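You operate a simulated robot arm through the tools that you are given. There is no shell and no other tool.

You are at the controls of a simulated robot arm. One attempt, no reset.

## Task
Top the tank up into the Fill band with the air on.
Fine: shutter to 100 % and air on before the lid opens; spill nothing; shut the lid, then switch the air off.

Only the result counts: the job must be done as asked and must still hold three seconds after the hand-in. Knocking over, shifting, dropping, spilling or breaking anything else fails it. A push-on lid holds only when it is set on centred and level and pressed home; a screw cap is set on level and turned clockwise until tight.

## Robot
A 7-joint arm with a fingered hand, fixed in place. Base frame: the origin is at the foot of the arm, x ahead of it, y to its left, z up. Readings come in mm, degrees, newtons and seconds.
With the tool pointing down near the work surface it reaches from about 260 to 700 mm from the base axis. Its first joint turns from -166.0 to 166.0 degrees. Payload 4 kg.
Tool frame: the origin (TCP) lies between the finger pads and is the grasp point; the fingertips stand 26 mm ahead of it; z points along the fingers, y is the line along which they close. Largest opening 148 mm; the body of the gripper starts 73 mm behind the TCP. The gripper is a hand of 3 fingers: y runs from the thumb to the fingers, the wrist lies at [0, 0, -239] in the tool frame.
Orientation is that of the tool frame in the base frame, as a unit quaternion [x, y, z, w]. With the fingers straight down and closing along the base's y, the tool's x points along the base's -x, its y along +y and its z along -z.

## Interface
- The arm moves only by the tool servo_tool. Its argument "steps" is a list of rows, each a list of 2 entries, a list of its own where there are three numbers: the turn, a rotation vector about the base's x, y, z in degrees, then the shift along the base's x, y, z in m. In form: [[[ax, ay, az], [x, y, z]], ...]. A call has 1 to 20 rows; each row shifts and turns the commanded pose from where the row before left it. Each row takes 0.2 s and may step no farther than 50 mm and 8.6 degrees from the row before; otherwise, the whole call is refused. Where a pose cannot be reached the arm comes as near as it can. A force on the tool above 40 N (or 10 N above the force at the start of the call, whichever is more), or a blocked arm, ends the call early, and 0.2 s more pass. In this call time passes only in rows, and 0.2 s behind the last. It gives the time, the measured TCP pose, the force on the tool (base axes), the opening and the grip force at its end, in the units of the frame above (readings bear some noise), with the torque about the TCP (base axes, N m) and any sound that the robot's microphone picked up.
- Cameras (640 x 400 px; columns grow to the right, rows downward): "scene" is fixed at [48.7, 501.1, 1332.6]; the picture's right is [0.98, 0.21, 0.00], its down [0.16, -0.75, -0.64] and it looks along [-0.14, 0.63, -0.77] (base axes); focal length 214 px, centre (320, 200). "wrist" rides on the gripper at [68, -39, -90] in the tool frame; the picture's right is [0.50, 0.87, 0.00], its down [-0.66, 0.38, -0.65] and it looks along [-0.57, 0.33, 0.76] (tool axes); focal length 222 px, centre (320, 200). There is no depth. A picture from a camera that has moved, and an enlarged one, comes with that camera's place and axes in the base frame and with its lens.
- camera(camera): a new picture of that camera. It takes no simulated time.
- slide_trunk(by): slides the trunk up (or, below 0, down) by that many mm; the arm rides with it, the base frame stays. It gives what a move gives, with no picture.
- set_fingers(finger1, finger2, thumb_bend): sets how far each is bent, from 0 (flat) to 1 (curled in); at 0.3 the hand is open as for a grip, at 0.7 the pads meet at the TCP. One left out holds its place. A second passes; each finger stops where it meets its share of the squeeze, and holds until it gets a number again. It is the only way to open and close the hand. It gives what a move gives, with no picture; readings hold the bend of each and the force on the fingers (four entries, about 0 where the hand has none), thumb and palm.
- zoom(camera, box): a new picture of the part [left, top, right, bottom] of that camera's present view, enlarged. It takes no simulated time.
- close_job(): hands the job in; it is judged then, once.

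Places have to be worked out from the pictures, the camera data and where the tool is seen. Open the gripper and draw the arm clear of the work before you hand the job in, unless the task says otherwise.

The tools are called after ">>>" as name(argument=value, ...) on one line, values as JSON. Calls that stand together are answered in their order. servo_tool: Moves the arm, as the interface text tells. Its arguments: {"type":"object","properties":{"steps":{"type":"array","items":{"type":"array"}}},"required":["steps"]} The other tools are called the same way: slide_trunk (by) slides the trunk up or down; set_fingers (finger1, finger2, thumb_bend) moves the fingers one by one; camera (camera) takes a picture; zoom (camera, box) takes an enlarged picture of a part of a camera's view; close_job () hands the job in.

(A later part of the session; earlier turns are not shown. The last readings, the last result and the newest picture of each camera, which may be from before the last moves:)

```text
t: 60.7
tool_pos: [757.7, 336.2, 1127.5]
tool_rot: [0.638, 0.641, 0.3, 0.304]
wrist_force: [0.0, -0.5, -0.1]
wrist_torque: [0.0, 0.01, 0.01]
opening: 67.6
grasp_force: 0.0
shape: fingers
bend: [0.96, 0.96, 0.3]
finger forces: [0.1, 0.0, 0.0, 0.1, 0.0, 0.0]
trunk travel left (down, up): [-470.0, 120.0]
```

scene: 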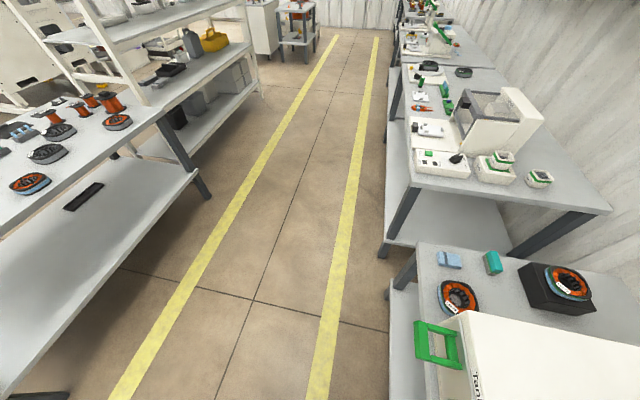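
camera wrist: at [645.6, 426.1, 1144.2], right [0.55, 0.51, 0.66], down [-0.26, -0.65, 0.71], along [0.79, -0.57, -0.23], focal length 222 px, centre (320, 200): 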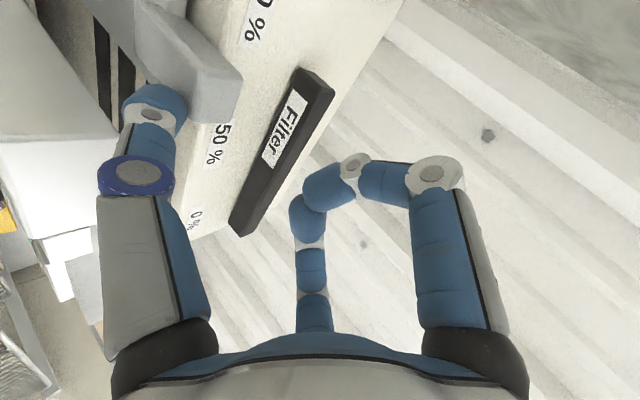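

Good, now at (757,336,1127) without drift. I push +y again in small steps.

>>> servo_tool(steps=[[[0, 0, 0], [0, 0.01, 0]], [[0, 0, 0], [0, 0.01, 0]], [[0, 0, 0], [-0.001, 0.008, 0]], [[0, 0, 0], [-0.001, 0.008, 0]], [[0, 0, 0], [-0.001, 0.008, 0]], [[0, 0, 0], [-0.001, 0.008, 0]]])

>>> camera(camera="wrist")

>>> zoom(camera="wrist", box=[80, 0, 320, 170])

```text
t: 62.1
tool_pos: [738.6, 374.5, 1116.3]
tool_rot: [0.638, 0.641, 0.3, 0.303]
wrist_force: [-0.1, 0.5, -0.8]
wrist_torque: [0.03, -0.01, 0.0]
opening: 67.4
grasp_force: 0.5
shape: fingers
bend: [0.96, 0.96, 0.3]
finger forces: [0.0, 0.1, 0.1, 0.1, 0.4, 0.0]
out of reach, approached as far as the arm can: row 1, 2, 4, 5, 6
trunk travel left (down, up): [-470.0, 120.0]
```

```text
taken
camera wrist: at [644.8, 441.3, 1143.0], right [0.55, 0.51, 0.66], down [-0.26, -0.65, 0.71], along [0.79, -0.57, -0.23], focal length 222 px, centre (320, 200)
```

wrist: 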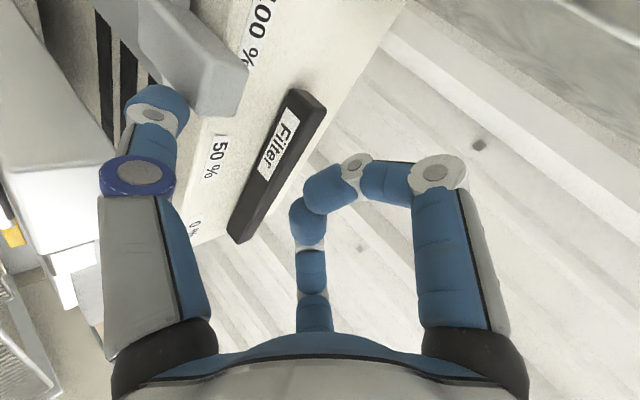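

```text
2.35 times, centred on (200, 85) of wrist
camera zoom: at [644.8, 441.3, 1143.0], right [0.55, 0.51, 0.66], down [-0.26, -0.65, 0.71], along [0.79, -0.57, -0.23], focal length 523 px, centre (602, 471)
```

zoom: 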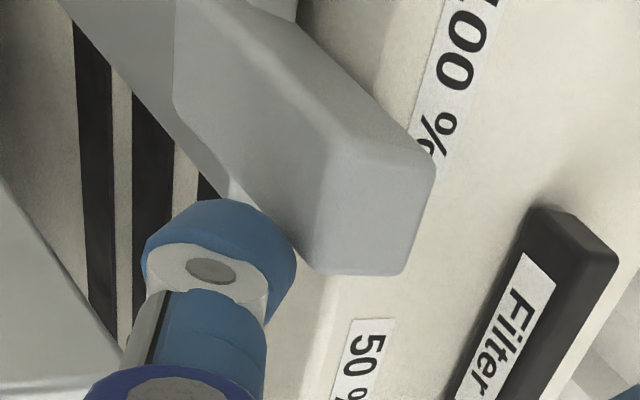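

The tab is nearing 100 % (about 25–30 mm to go) but the arm is fully stretched. I'll back off, pitch the hand 12° more horizontal (brings the wrist closer), then re-engage.

>>> servo_tool(steps=[[[0, 0, 0], [-0.009, -0.014, 0.02]], [[0, 0, 0], [-0.009, -0.014, 0.013]], [[0, -6, 0], [0, 0, 0]], [[0, -6, 0], [0, 0, 0]]])

>>> zoom(camera="wrist", box=[80, 0, 320, 170])

```text
t: 63.1
tool_pos: [720.9, 346.6, 1150.3]
tool_rot: [0.603, 0.606, 0.364, 0.37]
wrist_force: [0.2, 0.0, 0.4]
wrist_torque: [-0.01, 0.01, 0.01]
opening: 67.8
grasp_force: 0.1
shape: fingers
bend: [0.96, 0.96, 0.3]
finger forces: [0.0, 0.1, 0.0, 0.0, 0.1, 0.1]
trunk travel left (down, up): [-470.0, 120.0]
```

```text
2.35 times, centred on (200, 85) of wrist
camera zoom: at [623.7, 412.9, 1157.4], right [0.4, 0.51, 0.76], down [-0.41, -0.65, 0.64], along [0.82, -0.57, -0.06], focal length 523 px, centre (602, 471)
```

zoom: 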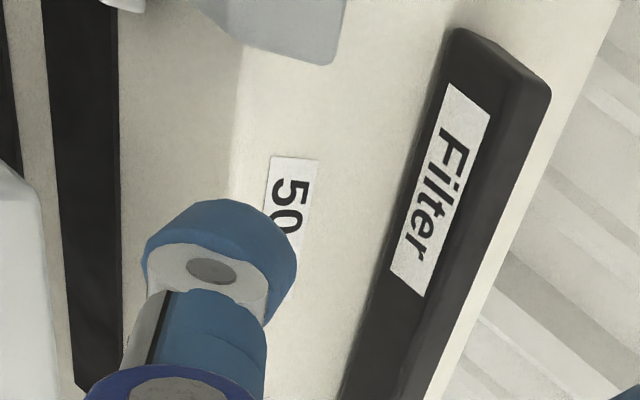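

Now at (721,347,1150) and no reach warning. I move to x≈736, z≈1132 and push +y again.

>>> servo_tool(steps=[[[0, 0, 0], [0.008, 0, -0.009]], [[0, 0, 0], [0.008, 0.0, -0.009]], [[0, 0, 0], [0, 0.01, 0]], [[0, 0, 0], [0, 0.01, 0]], [[0, 0, 0], [0, 0.008, 0]], [[0, 0, 0], [0, 0.008, 0]], [[0, 0, 0], [0, 0.006, 0]], [[0, 0, 0], [0, 0.006, 0]]])

>>> camera(camera="wrist")

>>> zoom(camera="wrist", box=[80, 0, 320, 170])

```text
t: 64.9
tool_pos: [736.9, 394.5, 1132.4]
tool_rot: [0.603, 0.606, 0.365, 0.369]
wrist_force: [-0.2, -1.1, -0.1]
wrist_torque: [-0.14, 0.06, 0.06]
opening: 67.8
grasp_force: 1.4
shape: fingers
bend: [0.96, 0.96, 0.3]
finger forces: [0.1, 0.0, 0.1, 0.1, 2.2, 0.0]
trunk travel left (down, up): [-470.0, 120.0]
```

```text
taken
camera wrist: at [639.5, 460.3, 1139.6], right [0.4, 0.51, 0.76], down [-0.4, -0.65, 0.64], along [0.82, -0.57, -0.06], focal length 222 px, centre (320, 200)
```

wrist: 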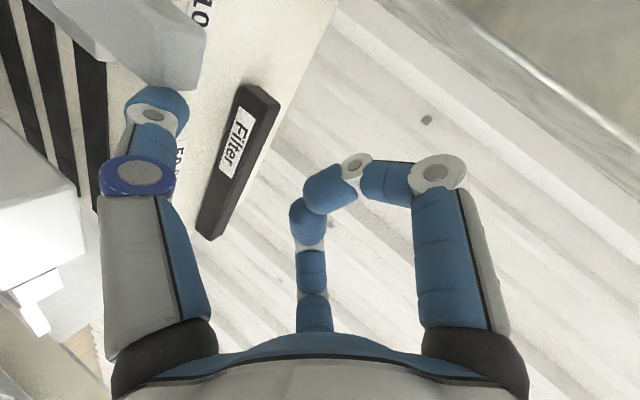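

```text
2.35 times, centred on (200, 85) of wrist
camera zoom: at [639.5, 460.3, 1139.6], right [0.4, 0.51, 0.76], down [-0.4, -0.65, 0.64], along [0.82, -0.57, -0.06], focal length 523 px, centre (602, 471)
```

zoom: 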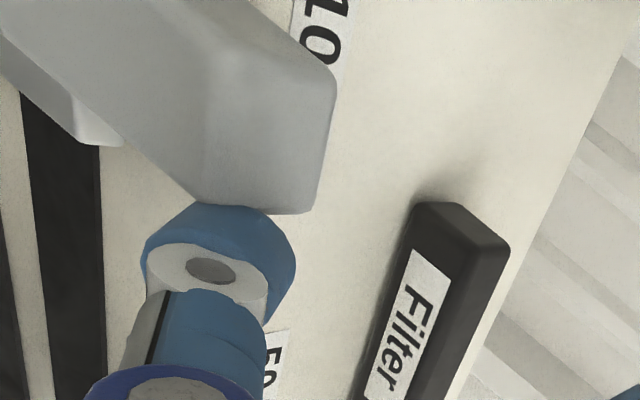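

The tab now covers the "0 %" of "100 %", about 10 mm short of centred. I push on gently, looking for an end stop.

>>> servo_tool(steps=[[[0, 0, 0], [0, 0.004, 0]], [[0, 0, 0], [0, 0.004, 0]]])

>>> zoom(camera="wrist", box=[80, 0, 320, 170])

```text
t: 65.5
tool_pos: [737.5, 394.7, 1133.2]
tool_rot: [0.604, 0.605, 0.362, 0.372]
wrist_force: [-2.8, -26.6, 4.2]
wrist_torque: [-2.2, 0.34, 0.6]
opening: 68.2
grasp_force: 12.1
shape: fingers
bend: [0.96, 0.96, 0.3]
finger forces: [0.0, 0.1, 0.0, 0.0, 24.8, 0.1]
trunk travel left (down, up): [-470.0, 120.0]
```

```text
2.35 times, centred on (200, 85) of wrist
camera zoom: at [640.4, 462.4, 1139.8], right [0.4, 0.51, 0.76], down [-0.41, -0.65, 0.64], along [0.82, -0.57, -0.05], focal length 523 px, centre (602, 471)
```

zoom: 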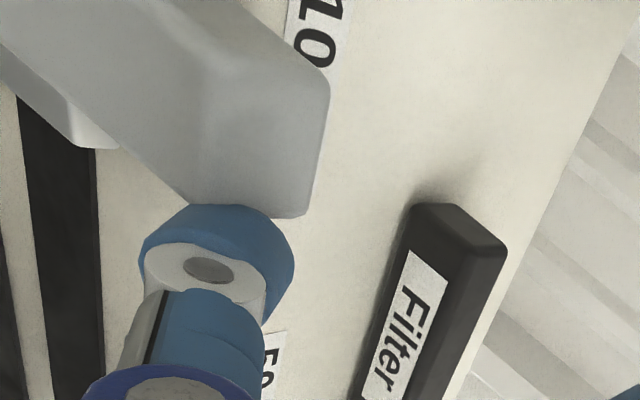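

A firm stop: the shutter is at 100 %. I retreat (−y, up, back) and rotate the hand to horizontal on the way to the front of the Air rocker at about (335,510,716), whose "On" end is the lower one.

>>> servo_tool(steps=[[[0, 0, 0], [0, -0.02, 0]], [[0, 0, 0], [0, 0, 0.03]], [[0, 0, 0], [0, 0, 0.04]], [[0, 0, 0], [-0.045, 0, 0.01]], [[0, 0, 0], [-0.045, 0, 0]], [[0, 0, 0], [-0.045, 0, 0]], [[0, 0, 0], [-0.045, 0.01, 0]], [[0, 0, 0], [-0.045, 0.01, 0]], [[0, 0, 0], [-0.045, 0.01, 0]], [[0, 0, 0], [-0.045, 0.01, 0]], [[0, 0, 0], [-0.045, 0.01, 0]]])

>>> camera(camera="wrist")

```text
t: 67.9
tool_pos: [380.3, 433.4, 1210.9]
tool_rot: [0.604, 0.605, 0.364, 0.369]
wrist_force: [0.2, 0.4, 0.3]
wrist_torque: [0.03, 0.01, 0.02]
opening: 67.5
grasp_force: 0.0
shape: fingers
bend: [0.96, 0.96, 0.3]
finger forces: [0.1, 0.0, 0.0, 0.0, 0.1, 0.0]
trunk travel left (down, up): [-470.0, 120.0]
```

```text
taken
camera wrist: at [282.8, 499.8, 1218.2], right [0.4, 0.51, 0.76], down [-0.41, -0.65, 0.64], along [0.82, -0.57, -0.06], focal length 222 px, centre (320, 200)
```

wrist: 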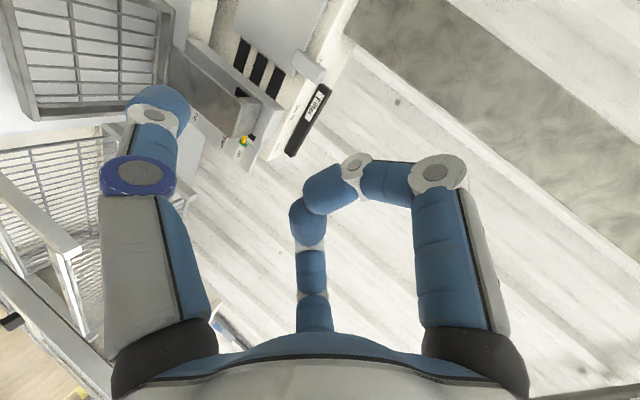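

The shutter tab is at the far end with the louvre slots open. I continue back to x≈265, y≈490 while turning the hand horizontal.

>>> servo_tool(steps=[[[0, -7, 0], [-0.03, 0.015, 0]], [[0, -7, 0], [-0.03, 0.015, 0]], [[0, -7, 0], [-0.03, 0.015, 0]], [[0, -7, 0], [-0.025, 0.015, 0]]])

>>> slide_trunk(by=-350)

>>> camera(camera="wrist")

```text
t: 68.9
tool_pos: [263.2, 495.3, 1210.5]
tool_rot: [0.497, 0.499, 0.5, 0.505]
wrist_force: [-0.1, 0.1, -0.5]
wrist_torque: [0.03, 0.01, 0.02]
opening: 67.6
grasp_force: 0.0
shape: fingers
bend: [0.96, 0.96, 0.3]
finger forces: [0.1, 0.1, 0.0, 0.0, 0.0, 0.1]
trunk travel left (down, up): [-470.0, 120.0]
```

```text
t: 72.4
tool_pos: [264.0, 495.3, 861.4]
tool_rot: [0.497, 0.499, 0.499, 0.504]
wrist_force: [0.0, -1.0, 0.1]
wrist_torque: [-0.03, -0.01, 0.01]
opening: 67.7
grasp_force: 0.1
shape: fingers
bend: [0.96, 0.96, 0.3]
finger forces: [0.1, 0.0, 0.0, 0.1, 0.1, 0.0]
trunk travel left (down, up): [-120.0, 470.0]
```

```text
taken
camera wrist: at [174.5, 561.3, 820.4], right [0.0, 0.51, 0.86], down [-0.66, -0.65, 0.38], along [0.75, -0.57, 0.34], focal length 222 px, centre (320, 200)
```

wrist: 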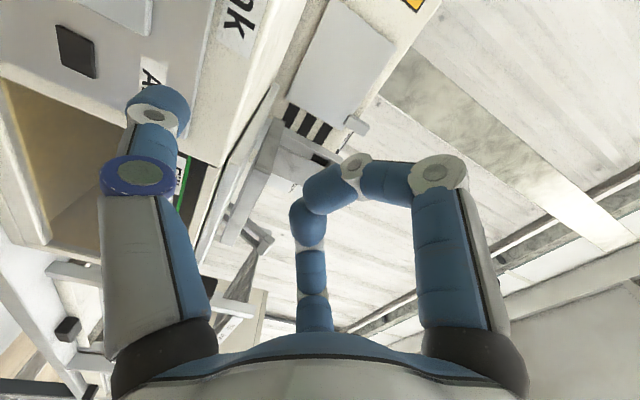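

Thumb tip is at about (290,492,768). I lower and shift so it faces the lower ("On") end of the rocker at (335,510,699), still clear in x, and look.

>>> servo_tool(steps=[[[0, 0, 0], [-0.01, 0.018, -0.03]], [[0, 0, 0], [0, 0.0, -0.04]]])

>>> camera(camera="wrist")

>>> camera(camera="scene")

```text
t: 73.0
tool_pos: [253.6, 513.8, 791.3]
tool_rot: [0.499, 0.499, 0.498, 0.504]
wrist_force: [-0.6, -0.4, 0.0]
wrist_torque: [-0.02, 0.02, -0.01]
opening: 67.5
grasp_force: 0.2
shape: fingers
bend: [0.96, 0.96, 0.3]
finger forces: [0.1, 0.0, 0.1, 0.0, 0.0, 0.1]
trunk travel left (down, up): [-120.0, 470.0]
```

```text
taken
camera wrist: at [164.1, 580.1, 750.9], right [0.0, 0.51, 0.86], down [-0.66, -0.65, 0.38], along [0.75, -0.57, 0.34], focal length 222 px, centre (320, 200)
```

wrist: 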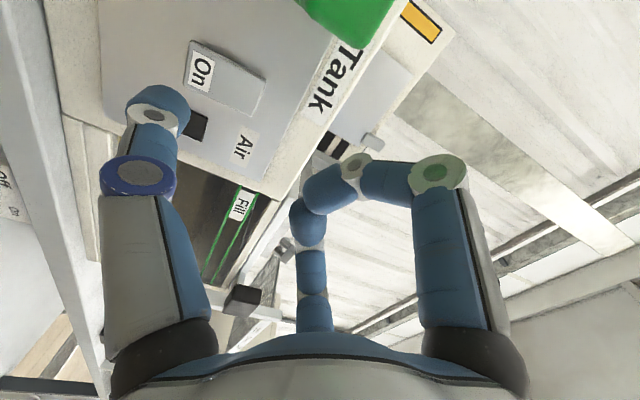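

```text
taken
```

scene: 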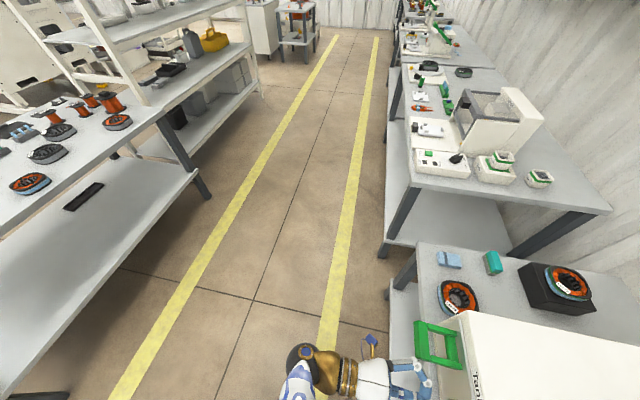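

The "On" end is at (335,510,699) and the thumb tip at about (280,505,699) — aligned. I advance +x, slowly near contact.

>>> servo_tool(steps=[[[0, 0, 0], [0.012, 0.004, 0]], [[0, 0, 0], [0.012, 0.0, 0]], [[0, 0, 0], [0.01, 0, 0]], [[0, 0, 0], [0.004, 0.0, 0]], [[0, 0, 0], [0.004, 0.0, 0]], [[0, 0, 0], [0.004, 0.0, 0]], [[0, 0, 0], [0.004, 0.0, 0]]])

>>> zoom(camera="wrist", box=[60, 0, 360, 190])

```text
t: 74.6
tool_pos: [303.9, 517.2, 790.4]
tool_rot: [0.497, 0.499, 0.499, 0.504]
wrist_force: [-0.1, 0.5, -0.4]
wrist_torque: [-0.01, -0.01, 0.02]
opening: 67.9
grasp_force: 0.1
shape: fingers
bend: [0.96, 0.96, 0.3]
finger forces: [0.0, 0.0, 0.1, 0.1, 0.0, 0.0]
trunk travel left (down, up): [-120.0, 470.0]
```

```text
2.11 times, centred on (210, 95) of wrist
camera zoom: at [214.5, 582.6, 749.8], right [0.0, 0.51, 0.86], down [-0.66, -0.65, 0.38], along [0.75, -0.57, 0.34], focal length 468 px, centre (552, 421)
```

zoom: 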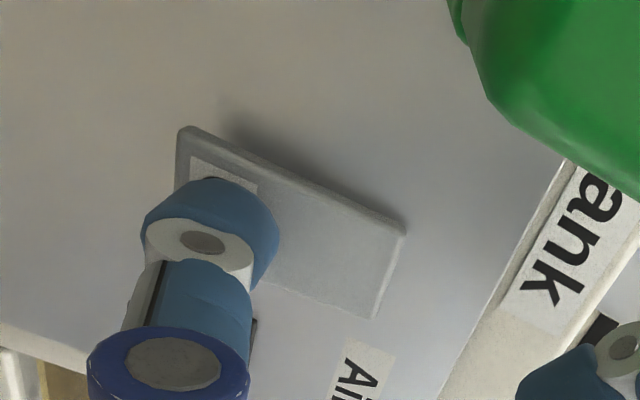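

The tip is right over the "On" label, nearly touching. I continue in 3 mm steps.

>>> servo_tool(steps=[[[0, 0, 0], [0.003, 0, 0]], [[0, 0, 0], [0.003, 0.0, 0]], [[0, 0, 0], [0.003, 0, 0]]])

>>> zoom(camera="wrist", box=[60, 0, 360, 190])

```text
t: 75.4
tool_pos: [312.2, 517.5, 791.8]
tool_rot: [0.496, 0.499, 0.5, 0.504]
wrist_force: [-8.9, -1.9, 1.5]
wrist_torque: [-0.23, 0.68, -0.07]
opening: 69.6
grasp_force: 4.0
shape: fingers
bend: [0.96, 0.96, 0.29]
finger forces: [0.1, 0.0, 0.1, 0.0, 8.2, 0.0]
trunk travel left (down, up): [-120.0, 470.0]
```

```text
2.11 times, centred on (210, 95) of wrist
camera zoom: at [221.7, 583.6, 750.8], right [-0.01, 0.51, 0.86], down [-0.66, -0.65, 0.38], along [0.75, -0.57, 0.34], focal length 468 px, centre (552, 421)
```

zoom: 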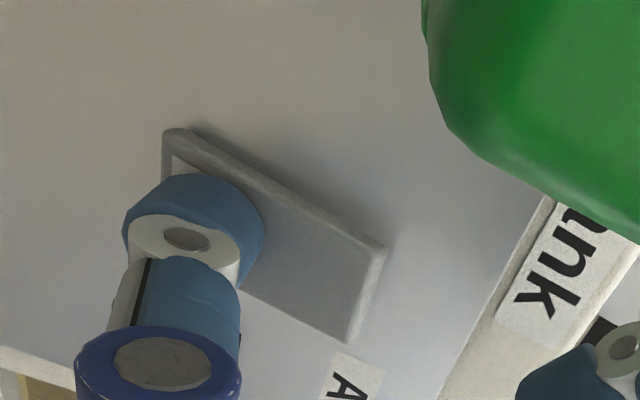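

Contact at 9 N. I press a little further.

>>> servo_tool(steps=[[[0, 0, 0], [0.003, 0, 0]], [[0, 0, 0], [0.003, 0.0, 0]]])

>>> camera(camera="wrist")

```text
t: 76.0
tool_pos: [312.8, 517.7, 793.3]
tool_rot: [0.496, 0.501, 0.501, 0.502]
wrist_force: [-33.8, -7.7, 9.5]
wrist_torque: [-0.67, 2.77, -0.19]
opening: 72.1
grasp_force: 15.7
shape: fingers
bend: [0.96, 0.96, 0.26]
finger forces: [0.0, 0.0, 0.0, 0.0, 31.9, 0.0]
trunk travel left (down, up): [-120.0, 470.0]
stopped in row 2: the force on the tool passed its limit at 42 N (the readings are from after the stop); the commanded pose is now the measured one
```

```text
taken
camera wrist: at [224.1, 583.6, 752.5], right [-0.01, 0.5, 0.86], down [-0.65, -0.66, 0.38], along [0.76, -0.56, 0.33], focal length 222 px, centre (320, 200)
```

wrist: 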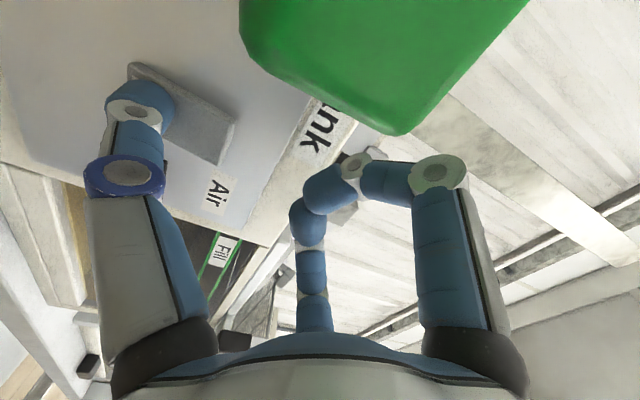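

The press stopped at 42 N; I withdraw 40 mm and check the rocker and indicator.

>>> servo_tool(steps=[[[0, 0, 0], [-0.02, 0, 0]], [[0, 0, 0], [-0.03, 0.0, 0]]])

>>> zoom(camera="wrist", box=[60, 0, 360, 190])

```text
t: 76.7
tool_pos: [267.9, 518.1, 792.6]
tool_rot: [0.498, 0.499, 0.5, 0.503]
wrist_force: [0.7, -0.4, 0.0]
wrist_torque: [0.02, 0.01, 0.02]
opening: 67.9
grasp_force: 0.1
shape: fingers
bend: [0.96, 0.96, 0.3]
finger forces: [0.1, 0.0, 0.0, 0.0, 0.0, 0.1]
trunk travel left (down, up): [-120.0, 470.0]
```

```text
2.11 times, centred on (210, 95) of wrist
camera zoom: at [179.2, 583.7, 752.3], right [-0.01, 0.51, 0.86], down [-0.66, -0.65, 0.38], along [0.75, -0.56, 0.34], focal length 468 px, centre (552, 421)
```

zoom: 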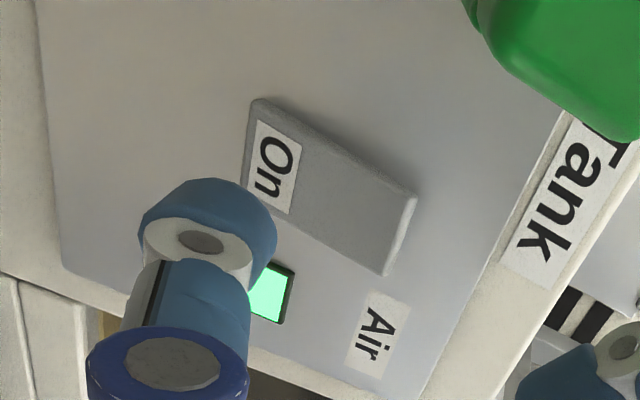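

The Air indicator is green — air is on. Next the lid: its handle is at the left-front corner and the white box top (z≈798) is level with the lid's underside (≈800), so it most likely slides toward +y under the basket. I'll use the thumb hanging down as a pusher: turn the tool to point down with the thumb facing +x.

>>> servo_tool(steps=[[[0, 0, 0], [-0.03, 0, 0.03]], [[0, 7.5, 0], [-0.01, -0.01, 0.03]], [[0, 7.5, 0], [0, -0.01, 0.03]], [[0, 7.5, 0], [0, -0.01, 0.02]], [[0, 7.5, 0], [0, -0.01, 0]], [[0, 7.5, 0], [0, -0.01, 0]], [[0, 7.5, 0], [0, -0.01, 0]], [[0, 7.5, 0], [0, -0.01, 0]], [[0, 7.5, 0], [0, -0.01, 0]], [[0, 7.5, 0], [0, 0, 0]], [[0, 7.5, 0], [0, 0, 0]], [[0, 7.5, 0], [0, 0, 0]], [[0, 7.5, 0], [0, 0, 0]]])

>>> servo_tool(steps=[[[0, 0, 7.8], [0, 0, 0]], [[0, 0, 7.8], [0, 0, 0]], [[0, 0, 7.8], [0, 0, 0]], [[0, 0, 7.8], [0, 0, 0]], [[0, 0, 7.8], [0, 0, 0]], [[0, 0, 7.8], [0, 0, 0]], [[0, 0, 7.8], [0, 0, 0]], [[0, 0, 7.8], [0, 0, 0]], [[0, 0, 7.8], [0, 0, 0]], [[0, 0, 7.8], [0, 0, 0]], [[0, 0, 7.8], [0, 0, 0]]])

```text
t: 79.5
tool_pos: [228.5, 435.3, 899.1]
tool_rot: [0.705, 0.709, 0.003, 0.002]
wrist_force: [0.1, -1.0, 0.4]
wrist_torque: [0.0, 0.0, 0.03]
opening: 67.8
grasp_force: 0.0
shape: fingers
bend: [0.96, 0.97, 0.3]
finger forces: [0.0, 0.1, 0.0, 0.0, 0.0, 0.0]
out of reach, approached as far as the arm can: row 13
trunk travel left (down, up): [-120.0, 470.0]
```

```text
t: 81.8
tool_pos: [227.6, 436.4, 898.5]
tool_rot: [0.032, 0.999, 0.002, 0.0]
wrist_force: [-0.8, 0.2, 0.6]
wrist_torque: [-0.02, 0.04, -0.01]
opening: 67.9
grasp_force: 0.0
shape: fingers
bend: [0.96, 0.97, 0.3]
finger forces: [0.1, 0.0, 0.1, 0.0, 0.1, 0.0]
trunk travel left (down, up): [-120.0, 470.0]
```

Halfway turned; I go on another +94° and move toward −y in front of the lid handle.

>>> servo_tool(steps=[[[0, 0, 7.8], [0, -0.02, 0]], [[0, 0, 7.8], [0, -0.02, 0]], [[0, 0, 7.8], [0, -0.02, 0]], [[0, 0, 7.8], [0, -0.02, 0]], [[0, 0, 7.8], [0, -0.02, 0]], [[0, 0, 7.8], [0, -0.02, 0]], [[0, 0, 7.8], [0, -0.02, 0]], [[0, 0, 7.8], [0, -0.02, 0]], [[0, 0, 7.8], [0, -0.02, 0]], [[0, 0, 7.8], [0, -0.02, 0]], [[0, 0, 7.8], [0, 0, 0]], [[0, 0, 7.8], [0, 0, 0]]])

>>> camera(camera="wrist")

```text
t: 84.5
tool_pos: [228.0, 236.1, 899.0]
tool_rot: [-0.706, 0.708, 0.002, -0.002]
wrist_force: [-0.1, -0.5, 0.2]
wrist_torque: [-0.01, 0.01, 0.0]
opening: 67.6
grasp_force: 0.2
shape: fingers
bend: [0.96, 0.97, 0.3]
finger forces: [0.0, 0.0, 0.1, 0.0, 0.0, 0.0]
trunk travel left (down, up): [-120.0, 470.0]
```

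```text
taken
camera wrist: at [268.1, 167.0, 988.1], right [-0.87, -0.5, 0.01], down [-0.37, 0.66, 0.66], along [-0.33, 0.57, -0.75], focal length 222 px, centre (320, 200)
```

wrist: 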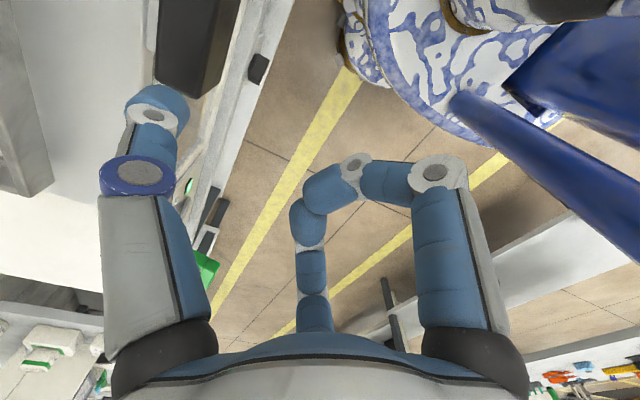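

The thumb tip is at (321,238,873), above the black handle (y≈180–247). I move to its −y side and check.

>>> servo_tool(steps=[[[0, 0, 0], [0.0, -0.03, 0]], [[0, 0, 0], [0, -0.03, 0]], [[0, 0, 0], [0.005, -0.03, 0]]])

>>> camera(camera="wrist")

>>> zoom(camera="wrist", box=[60, 0, 300, 200])

```text
t: 85.2
tool_pos: [233.1, 144.4, 897.9]
tool_rot: [-0.705, 0.709, 0.002, -0.002]
wrist_force: [-0.3, 0.0, -0.2]
wrist_torque: [0.0, 0.01, -0.01]
opening: 67.6
grasp_force: 0.0
shape: fingers
bend: [0.96, 0.97, 0.3]
finger forces: [0.1, 0.0, 0.1, 0.0, 0.0, 0.1]
trunk travel left (down, up): [-120.0, 470.0]
```

```text
taken
camera wrist: at [273.3, 74.9, 988.5], right [-0.87, -0.5, 0.01], down [-0.37, 0.66, 0.66], along [-0.33, 0.57, -0.75], focal length 222 px, centre (320, 200)
```

wrist: 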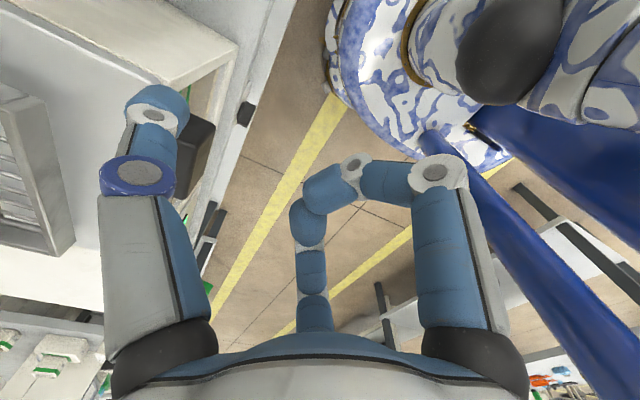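

```text
2.00 times, centred on (180, 100) of wrist
camera zoom: at [273.3, 74.9, 988.5], right [-0.87, -0.5, 0.01], down [-0.37, 0.66, 0.66], along [-0.33, 0.57, -0.75], focal length 444 px, centre (600, 400)
```

zoom: 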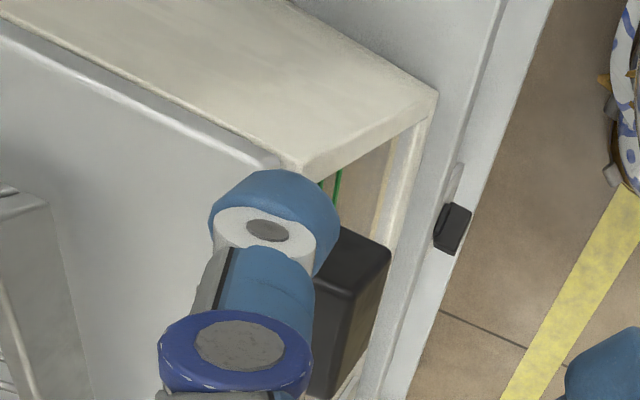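

The handle's −y face is at about y=172; the thumb (y≈147) is clear of it. I lower the thumb to z≈815 next to it.

>>> servo_tool(steps=[[[0, 0, 0], [0.0, -0.004, -0.02]], [[0, 0, 0], [0, 0, -0.02]], [[0, 0, 0], [0, 0, -0.017]]])

>>> zoom(camera="wrist", box=[60, 0, 300, 200])

```text
t: 86.0
tool_pos: [232.4, 142.8, 841.9]
tool_rot: [-0.706, 0.709, 0.003, -0.003]
wrist_force: [-0.5, -0.3, -0.4]
wrist_torque: [0.01, 0.03, 0.02]
opening: 67.6
grasp_force: 0.0
shape: fingers
bend: [0.96, 0.97, 0.3]
finger forces: [0.0, 0.0, 0.1, 0.0, 0.0, 0.0]
trunk travel left (down, up): [-120.0, 470.0]
```

```text
2.00 times, centred on (180, 100) of wrist
camera zoom: at [273.3, 73.7, 931.0], right [-0.87, -0.5, 0.01], down [-0.37, 0.66, 0.66], along [-0.33, 0.57, -0.75], focal length 444 px, centre (600, 400)
```

zoom: 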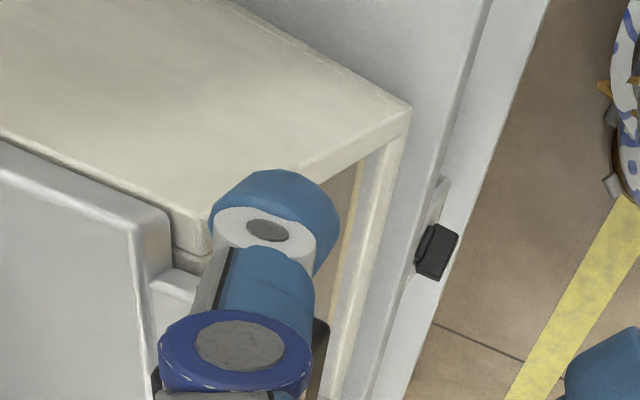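

The thumb hangs left of the handle with the lid slab clearly seen resting on the tank top. I push +y gently to test whether the lid slides.

>>> servo_tool(steps=[[[0, 0, 0], [0.0, 0.006, 0]], [[0, 0, 0], [0, 0.006, 0]], [[0, 0, 0], [0, 0.005, 0]], [[0, 0, 0], [0, 0.005, 0]], [[0, 0, 0], [0, 0.005, 0]], [[0, 0, 0], [0, 0.005, 0]]])

>>> zoom(camera="wrist", box=[60, 0, 300, 200])

```text
t: 87.5
tool_pos: [232.8, 174.5, 843.7]
tool_rot: [-0.705, 0.71, 0.002, -0.001]
wrist_force: [-0.1, 0.3, -0.2]
wrist_torque: [0.0, -0.02, 0.03]
opening: 67.7
grasp_force: 0.1
shape: fingers
bend: [0.96, 0.97, 0.3]
finger forces: [0.1, 0.0, 0.0, 0.0, 0.0, 0.1]
trunk travel left (down, up): [-120.0, 470.0]
```

```text
2.00 times, centred on (180, 100) of wrist
camera zoom: at [272.6, 105.7, 931.7], right [-0.87, -0.5, 0.01], down [-0.37, 0.66, 0.66], along [-0.33, 0.57, -0.75], focal length 444 px, centre (600, 400)
```

zoom: 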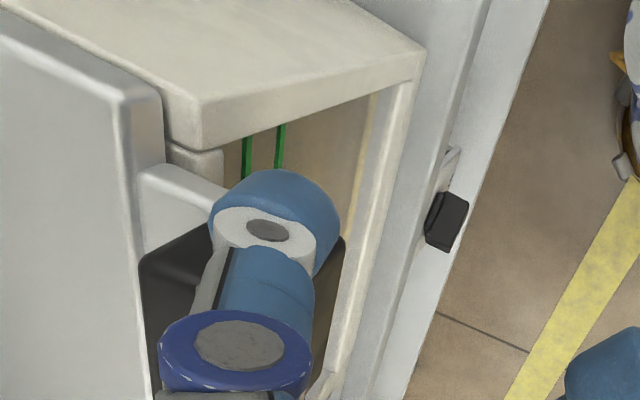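

No contact yet; the handle's end face appears to be near y≈190–198. I continue.

>>> servo_tool(steps=[[[0, 0, 0], [0.0, 0.005, 0]], [[0, 0, 0], [0, 0.005, 0]], [[0, 0, 0], [0, 0.005, 0]], [[0, 0, 0], [0, 0.004, 0]], [[0, 0, 0], [0, 0.004, 0]]])

>>> zoom(camera="wrist", box=[60, 0, 300, 200])

```text
t: 88.7
tool_pos: [232.9, 197.4, 842.5]
tool_rot: [-0.705, 0.709, 0.002, -0.002]
wrist_force: [1.0, -3.0, -0.2]
wrist_torque: [-0.01, 0.05, -0.21]
opening: 68.3
grasp_force: 1.3
shape: fingers
bend: [0.96, 0.97, 0.3]
finger forces: [0.0, 0.1, 0.0, 0.0, 2.4, 0.0]
trunk travel left (down, up): [-120.0, 470.0]
```

```text
2.00 times, centred on (180, 100) of wrist
camera zoom: at [271.8, 128.0, 931.8], right [-0.87, -0.5, 0.01], down [-0.37, 0.66, 0.66], along [-0.33, 0.57, -0.75], focal length 444 px, centre (600, 400)
```

zoom: 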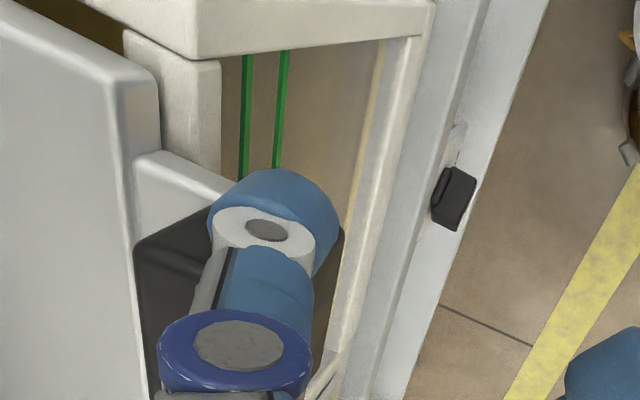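

The lid is sliding with only ~3 N and a gap is opening on the left. I keep pushing.

>>> servo_tool(steps=[[[0, 0, 0], [0, 0.008, 0]], [[0, 0, 0], [0, 0.008, 0]], [[0, 0, 0], [0, 0.008, 0]], [[0, 0, 0], [0, 0.008, 0]], [[0, 0, 0], [0, 0.008, 0]], [[0, 0, 0], [0, 0.008, 0]], [[0, 0, 0], [0, 0.008, 0]], [[0, 0, 0], [0, 0.008, 0]], [[0, 0, 0], [0, 0.008, 0]], [[0, 0, 0], [0, 0.008, 0]]])

>>> camera(camera="wrist")

```text
t: 90.8
tool_pos: [231.8, 275.9, 840.3]
tool_rot: [-0.705, 0.709, 0.002, -0.001]
wrist_force: [-0.5, -1.6, 0.7]
wrist_torque: [0.04, -0.03, -0.11]
opening: 67.6
grasp_force: 0.0
shape: fingers
bend: [0.96, 0.97, 0.3]
finger forces: [0.1, 0.0, 0.0, 0.1, 1.4, 0.1]
trunk travel left (down, up): [-120.0, 470.0]
```

```text
taken
camera wrist: at [272.8, 208.1, 930.4], right [-0.87, -0.5, 0.01], down [-0.37, 0.66, 0.66], along [-0.33, 0.57, -0.75], focal length 222 px, centre (320, 200)
```

wrist: 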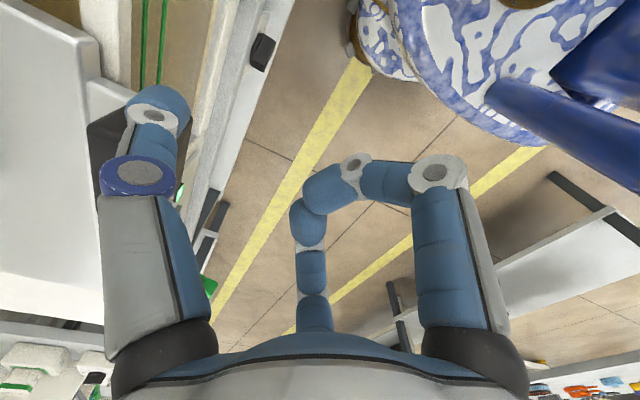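

Sliding well. I continue until it meets its stop.

>>> servo_tool(steps=[[[0, 0, 0], [0, 0.008, 0]], [[0, 0, 0], [0, 0.008, 0]], [[0, 0, 0], [0, 0.008, 0]], [[0, 0, 0], [0, 0.008, 0]], [[0, 0, 0], [0, 0.008, 0]], [[0, 0, 0], [0, 0.008, 0]], [[0, 0, 0], [0, 0.008, 0]], [[0, 0, 0], [0, 0.008, 0]], [[0, 0, 0], [0, 0.008, 0]], [[0, 0, 0], [0, 0.008, 0]], [[0, 0, 0], [0, 0.008, 0]], [[0, 0, 0], [0, 0.008, 0]], [[0, 0, 0], [0, 0.008, 0]], [[0, 0, 0], [0, 0.008, 0]], [[0, 0, 0], [0, 0.008, 0]], [[0, 0, 0], [0, 0.008, 0]]])

>>> camera(camera="wrist")

```text
t: 94.2
tool_pos: [231.5, 404.8, 843.8]
tool_rot: [-0.705, 0.709, 0.002, -0.002]
wrist_force: [-0.5, -0.6, 0.0]
wrist_torque: [0.03, 0.03, -0.09]
opening: 67.6
grasp_force: 0.8
shape: fingers
bend: [0.96, 0.97, 0.3]
finger forces: [0.0, 0.0, 0.0, 0.1, 1.1, 0.1]
trunk travel left (down, up): [-120.0, 470.0]
```

```text
taken
camera wrist: at [271.8, 335.6, 932.4], right [-0.87, -0.5, 0.01], down [-0.37, 0.66, 0.66], along [-0.33, 0.57, -0.75], focal length 222 px, centre (320, 200)
```

wrist: 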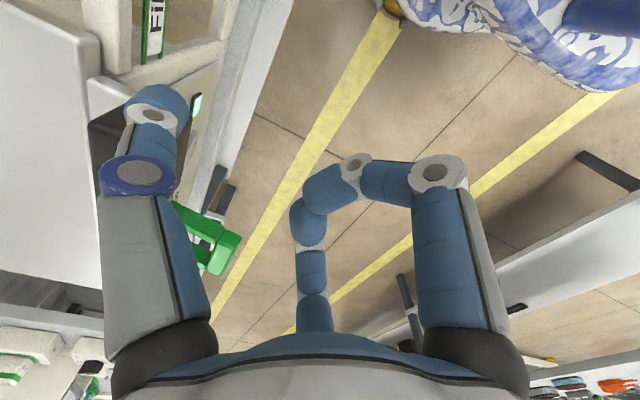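

Nearly off the tank. I continue in smaller steps to find the stop.

>>> servo_tool(steps=[[[0, 0, 0], [0, 0.006, 0]], [[0, 0, 0], [0, 0.006, 0]], [[0, 0, 0], [0, 0.006, 0]], [[0, 0, 0], [0, 0.006, 0]], [[0, 0, 0], [0, 0.006, 0]], [[0, 0, 0], [0, 0.006, 0]]])

>>> camera(camera="wrist")

```text
t: 95.8
tool_pos: [234.8, 435.9, 843.5]
tool_rot: [-0.701, 0.713, -0.003, -0.007]
wrist_force: [-3.7, -31.2, 1.4]
wrist_torque: [-0.06, -0.11, -2.46]
opening: 66.1
grasp_force: 16.4
shape: fingers
bend: [0.96, 0.97, 0.31]
finger forces: [0.1, 0.1, 0.0, 0.0, 31.9, 0.0]
trunk travel left (down, up): [-120.0, 470.0]
stopped in row 6: the force on the tool passed its limit at 43 N (the readings are from after the stop); the commanded pose is now the measured one
```

```text
taken
camera wrist: at [273.3, 367.2, 933.3], right [-0.87, -0.49, 0.01], down [-0.36, 0.67, 0.65], along [-0.32, 0.56, -0.76], focal length 222 px, centre (320, 200)
```

wrist: 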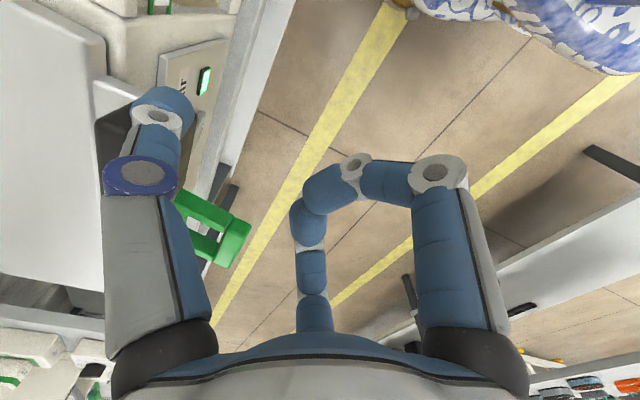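

The lid has reached its stop: open. I withdraw the thumb, rise, and rotate the hand by −180° so the camera faces the window while I work on the Feed lever.

>>> servo_tool(steps=[[[0, 0, 0], [0, -0.015, 0]], [[0, 0, 0], [0, 0, 0.04]], [[0, 0, 0], [-0.01, 0, 0.04]], [[0, 0, -7.8], [-0.01, 0, 0.02]], [[0, 0, -7.8], [0, 0.005, 0]], [[0, 0, -7.8], [0, 0.005, 0]], [[0, 0, -7.8], [0, 0.005, 0]], [[0, 0, -7.8], [0, 0.005, 0]], [[0, 0, -7.8], [0, 0.005, 0]], [[0, 0, -7.8], [0, 0.005, 0]], [[0, 0, -7.8], [0, 0.005, 0]], [[0, 0, -7.8], [0, 0.005, 0]], [[0, 0, -7.8], [0, 0.005, 0]], [[0, 0, -7.8], [0, 0.005, 0]], [[0, 0, -7.8], [0, 0, 0]]])

>>> camera(camera="wrist")

>>> zoom(camera="wrist", box=[180, 40, 500, 240])

```text
t: 99.0
tool_pos: [210.4, 437.7, 902.0]
tool_rot: [-0.132, 0.991, 0.004, 0.0]
wrist_force: [0.7, -0.6, 0.5]
wrist_torque: [-0.03, 0.0, -0.01]
opening: 67.1
grasp_force: 0.0
shape: fingers
bend: [0.96, 0.97, 0.3]
finger forces: [0.0, 0.0, 0.0, 0.0, 0.0, 0.1]
out of reach, approached as far as the arm can: row 3, 4, 6, 8, 10, 12, 14
trunk travel left (down, up): [-120.0, 470.0]
```

```text
taken
camera wrist: at [156.8, 380.4, 991.6], right [-0.71, 0.7, 0.01], down [0.53, 0.53, 0.66], along [0.46, 0.47, -0.75], focal length 222 px, centre (320, 200)
```

wrist: 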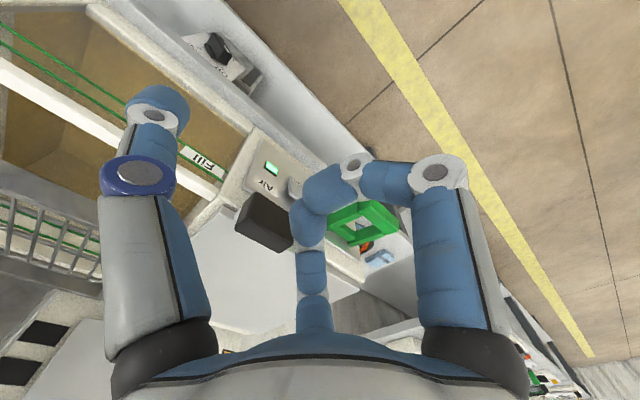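

```text
2.00 times, centred on (340, 140) of wrist
camera zoom: at [156.8, 380.4, 991.6], right [-0.71, 0.7, 0.01], down [0.53, 0.53, 0.66], along [0.46, 0.47, -0.75], focal length 444 px, centre (280, 320)
```

zoom: 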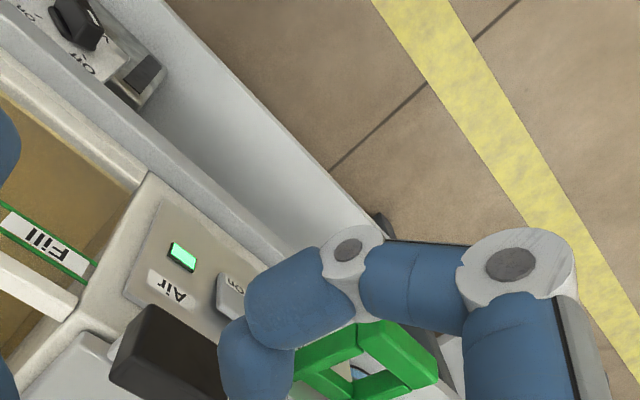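

The tank is open and the air light is still on. I open the curled fingers (clear of everything) for a better view and approach the Feed handle to study how it moves.

>>> set_fingers(finger1=0.3, finger2=0.3, thumb_bend=0.3)

>>> servo_tool(steps=[[[0, 0, -5], [-0.01, 0.02, -0.03]], [[0, 0, -5], [0, 0.02, -0.03]], [[0, 0, -5], [0, 0.02, -0.03]]])

>>> camera(camera="wrist")

>>> zoom(camera="wrist", box=[300, 120, 480, 300])

```text
t: 100.0
tool_pos: [211.1, 437.5, 901.9]
tool_rot: [-0.133, 0.991, 0.005, 0.0]
wrist_force: [0.5, -0.4, 0.2]
wrist_torque: [0.0, 0.01, 0.01]
opening: 126.3
grasp_force: 0.1
shape: fingers
bend: [0.3, 0.3, 0.3]
finger forces: [0.0, 0.0, 0.0, 0.0, 0.1, 0.0]
trunk travel left (down, up): [-120.0, 470.0]
```

```text
t: 100.8
tool_pos: [201.0, 497.8, 812.0]
tool_rot: [-0.001, 1.0, 0.005, 0.001]
wrist_force: [1.1, 0.1, -0.3]
wrist_torque: [0.0, -0.03, -0.03]
opening: 126.5
grasp_force: 0.1
shape: fingers
bend: [0.3, 0.3, 0.3]
finger forces: [0.1, 0.0, 0.0, 0.0, 0.0, 0.1]
trunk travel left (down, up): [-120.0, 470.0]
```

```text
taken
camera wrist: at [133.9, 455.6, 901.4], right [-0.5, 0.86, 0.01], down [0.65, 0.37, 0.66], along [0.57, 0.34, -0.75], focal length 222 px, centre (320, 200)
```

wrist: 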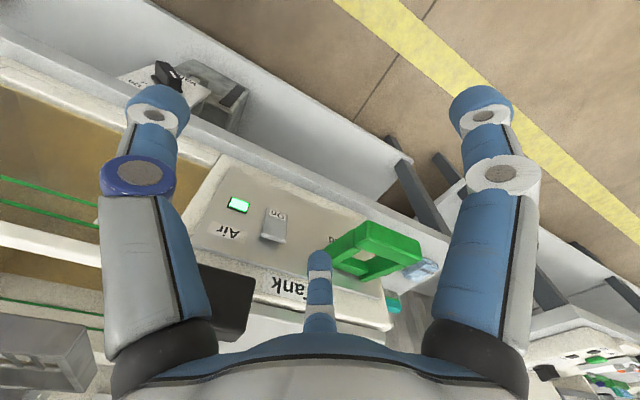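

```text
2.22 times, centred on (390, 210) of wrist
camera zoom: at [133.9, 455.6, 901.4], right [-0.5, 0.86, 0.01], down [0.65, 0.37, 0.66], along [0.57, 0.34, -0.75], focal length 494 px, centre (164, 178)
```

zoom: 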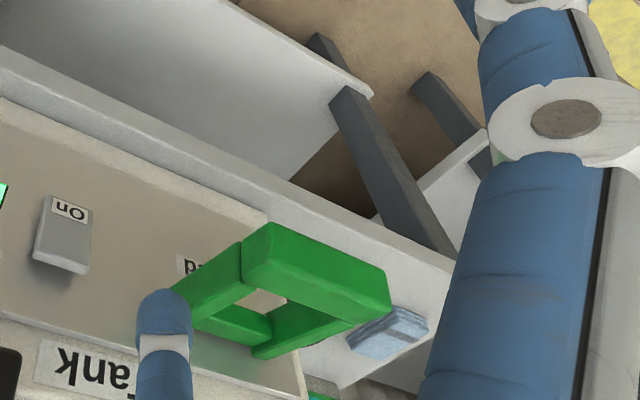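

The Feed handle is a horizontal frame: front bar at about (260,615,748), y 568–662, back bar at the panel (x≈321) – so it should swing down. I'll press the front bar with finger 1 straight down, after rotating −90° (moving back first to stay clear of the lid handle).

>>> servo_tool(steps=[[[0, 0, 0], [-0.02, 0, 0.03]], [[0, 0, -8.2], [0, 0.003, 0]], [[0, 0, -8.2], [0, 0.003, 0]], [[0, 0, -8.2], [0, 0.003, 0]], [[0, 0, -8.2], [0, 0.003, 0]], [[0, 0, -8.2], [0, 0.003, 0]], [[0, 0, -8.2], [0, 0.003, 0]], [[0, 0, -8.2], [0, 0.003, 0]], [[0, 0, -8.2], [0, 0.003, 0]], [[0, 0, -8.2], [0, 0.003, 0]], [[0, 0, -8.2], [0, 0.003, 0]], [[0, 0, -8.0], [0, 0.003, 0]]])

>>> camera(camera="wrist")

>>> camera(camera="scene")

```text
t: 103.4
tool_pos: [179.8, 522.8, 835.5]
tool_rot: [0.706, 0.708, 0.004, 0.002]
wrist_force: [0.4, -0.6, -0.1]
wrist_torque: [0.01, 0.02, -0.01]
opening: 126.3
grasp_force: 0.1
shape: fingers
bend: [0.3, 0.3, 0.3]
finger forces: [0.0, 0.0, 0.0, 0.1, 0.1, 0.0]
out of reach, approached as far as the arm can: row 10, 12
trunk travel left (down, up): [-120.0, 470.0]
```

```text
taken
camera wrist: at [140.9, 588.3, 926.1], right [0.86, 0.5, 0.01], down [0.37, -0.66, 0.66], along [0.34, -0.56, -0.75], focal length 222 px, centre (320, 200)
```

wrist: 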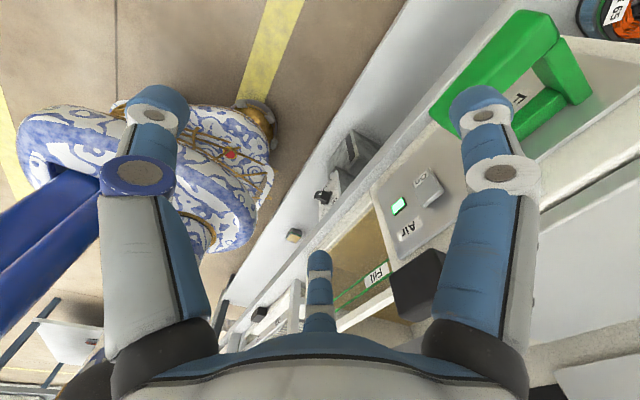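

```text
taken
```

scene: 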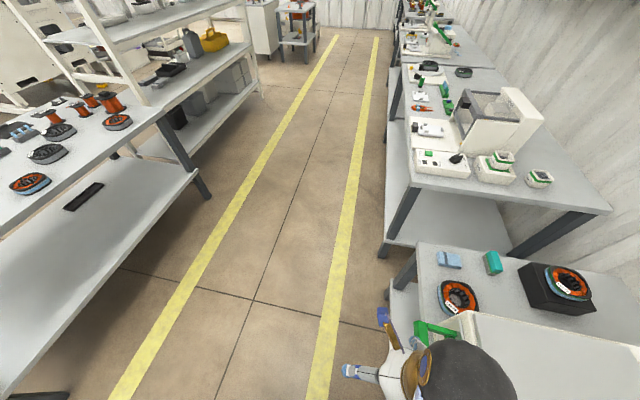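

Finger 1's tip is at about (229,601,809). I move it over the front bar (262,615) and descend toward it.

>>> servo_tool(steps=[[[0, 0, 0], [0.016, 0.007, 0]], [[0, 0, 0], [0.016, 0.007, 0]], [[0, 0, 0], [0, 0, -0.02]], [[0, 0, 0], [0, 0, -0.015]]])

>>> camera(camera="wrist")

>>> zoom(camera="wrist", box=[280, 220, 420, 330])

```text
t: 104.4
tool_pos: [193.8, 524.2, 796.4]
tool_rot: [0.705, 0.709, 0.003, 0.003]
wrist_force: [-0.1, -0.1, -0.7]
wrist_torque: [0.01, -0.02, 0.04]
opening: 127.0
grasp_force: 0.1
shape: fingers
bend: [0.3, 0.3, 0.3]
finger forces: [0.0, 0.0, 0.1, 0.0, 0.1, 0.0]
out of reach, approached as far as the arm can: row 1, 2
trunk travel left (down, up): [-120.0, 470.0]
```

```text
taken
camera wrist: at [154.1, 589.9, 885.7], right [0.86, 0.5, 0.01], down [0.38, -0.65, 0.66], along [0.34, -0.57, -0.75], focal length 222 px, centre (320, 200)
```

wrist: 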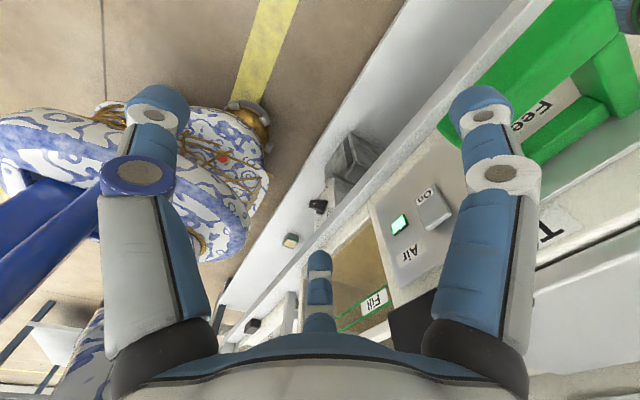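

```text
3.64 times, centred on (350, 275) of wrist
camera zoom: at [154.1, 589.9, 885.7], right [0.86, 0.5, 0.01], down [0.38, -0.65, 0.66], along [0.34, -0.57, -0.75], focal length 808 px, centre (211, -73)
```

zoom: 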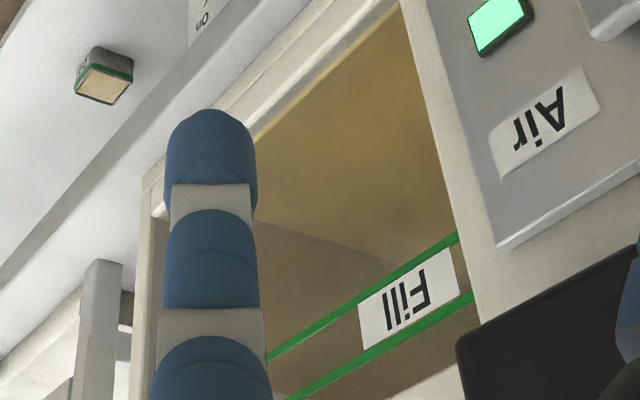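

I'm lower now; I retry the small shift to bring the finger over the bar.

>>> servo_tool(steps=[[[0, 0, 0], [0.009, 0.007, 0]], [[0, 0, 0], [0.009, 0.007, 0]]])

>>> camera(camera="wrist")

```text
t: 105.0
tool_pos: [211.2, 537.2, 796.8]
tool_rot: [0.705, 0.709, 0.004, 0.003]
wrist_force: [-0.8, 1.0, 1.1]
wrist_torque: [-0.02, -0.01, 0.02]
opening: 126.8
grasp_force: 0.0
shape: fingers
bend: [0.3, 0.3, 0.3]
finger forces: [0.1, 0.1, 0.0, 0.0, 0.0, 0.0]
trunk travel left (down, up): [-120.0, 470.0]
```

```text
taken
camera wrist: at [172.3, 602.8, 885.9], right [0.86, 0.5, 0.01], down [0.38, -0.65, 0.66], along [0.34, -0.56, -0.75], focal length 222 px, centre (320, 200)
```

wrist: 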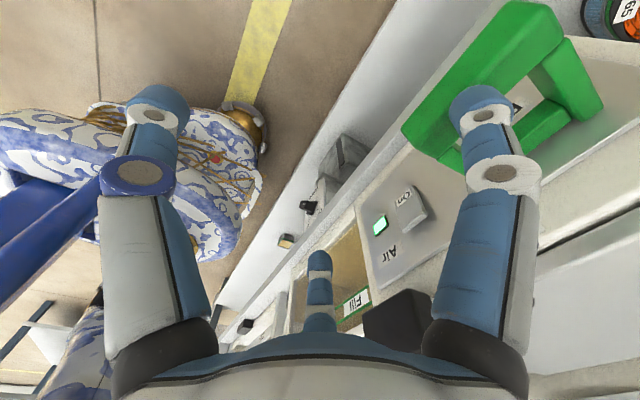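

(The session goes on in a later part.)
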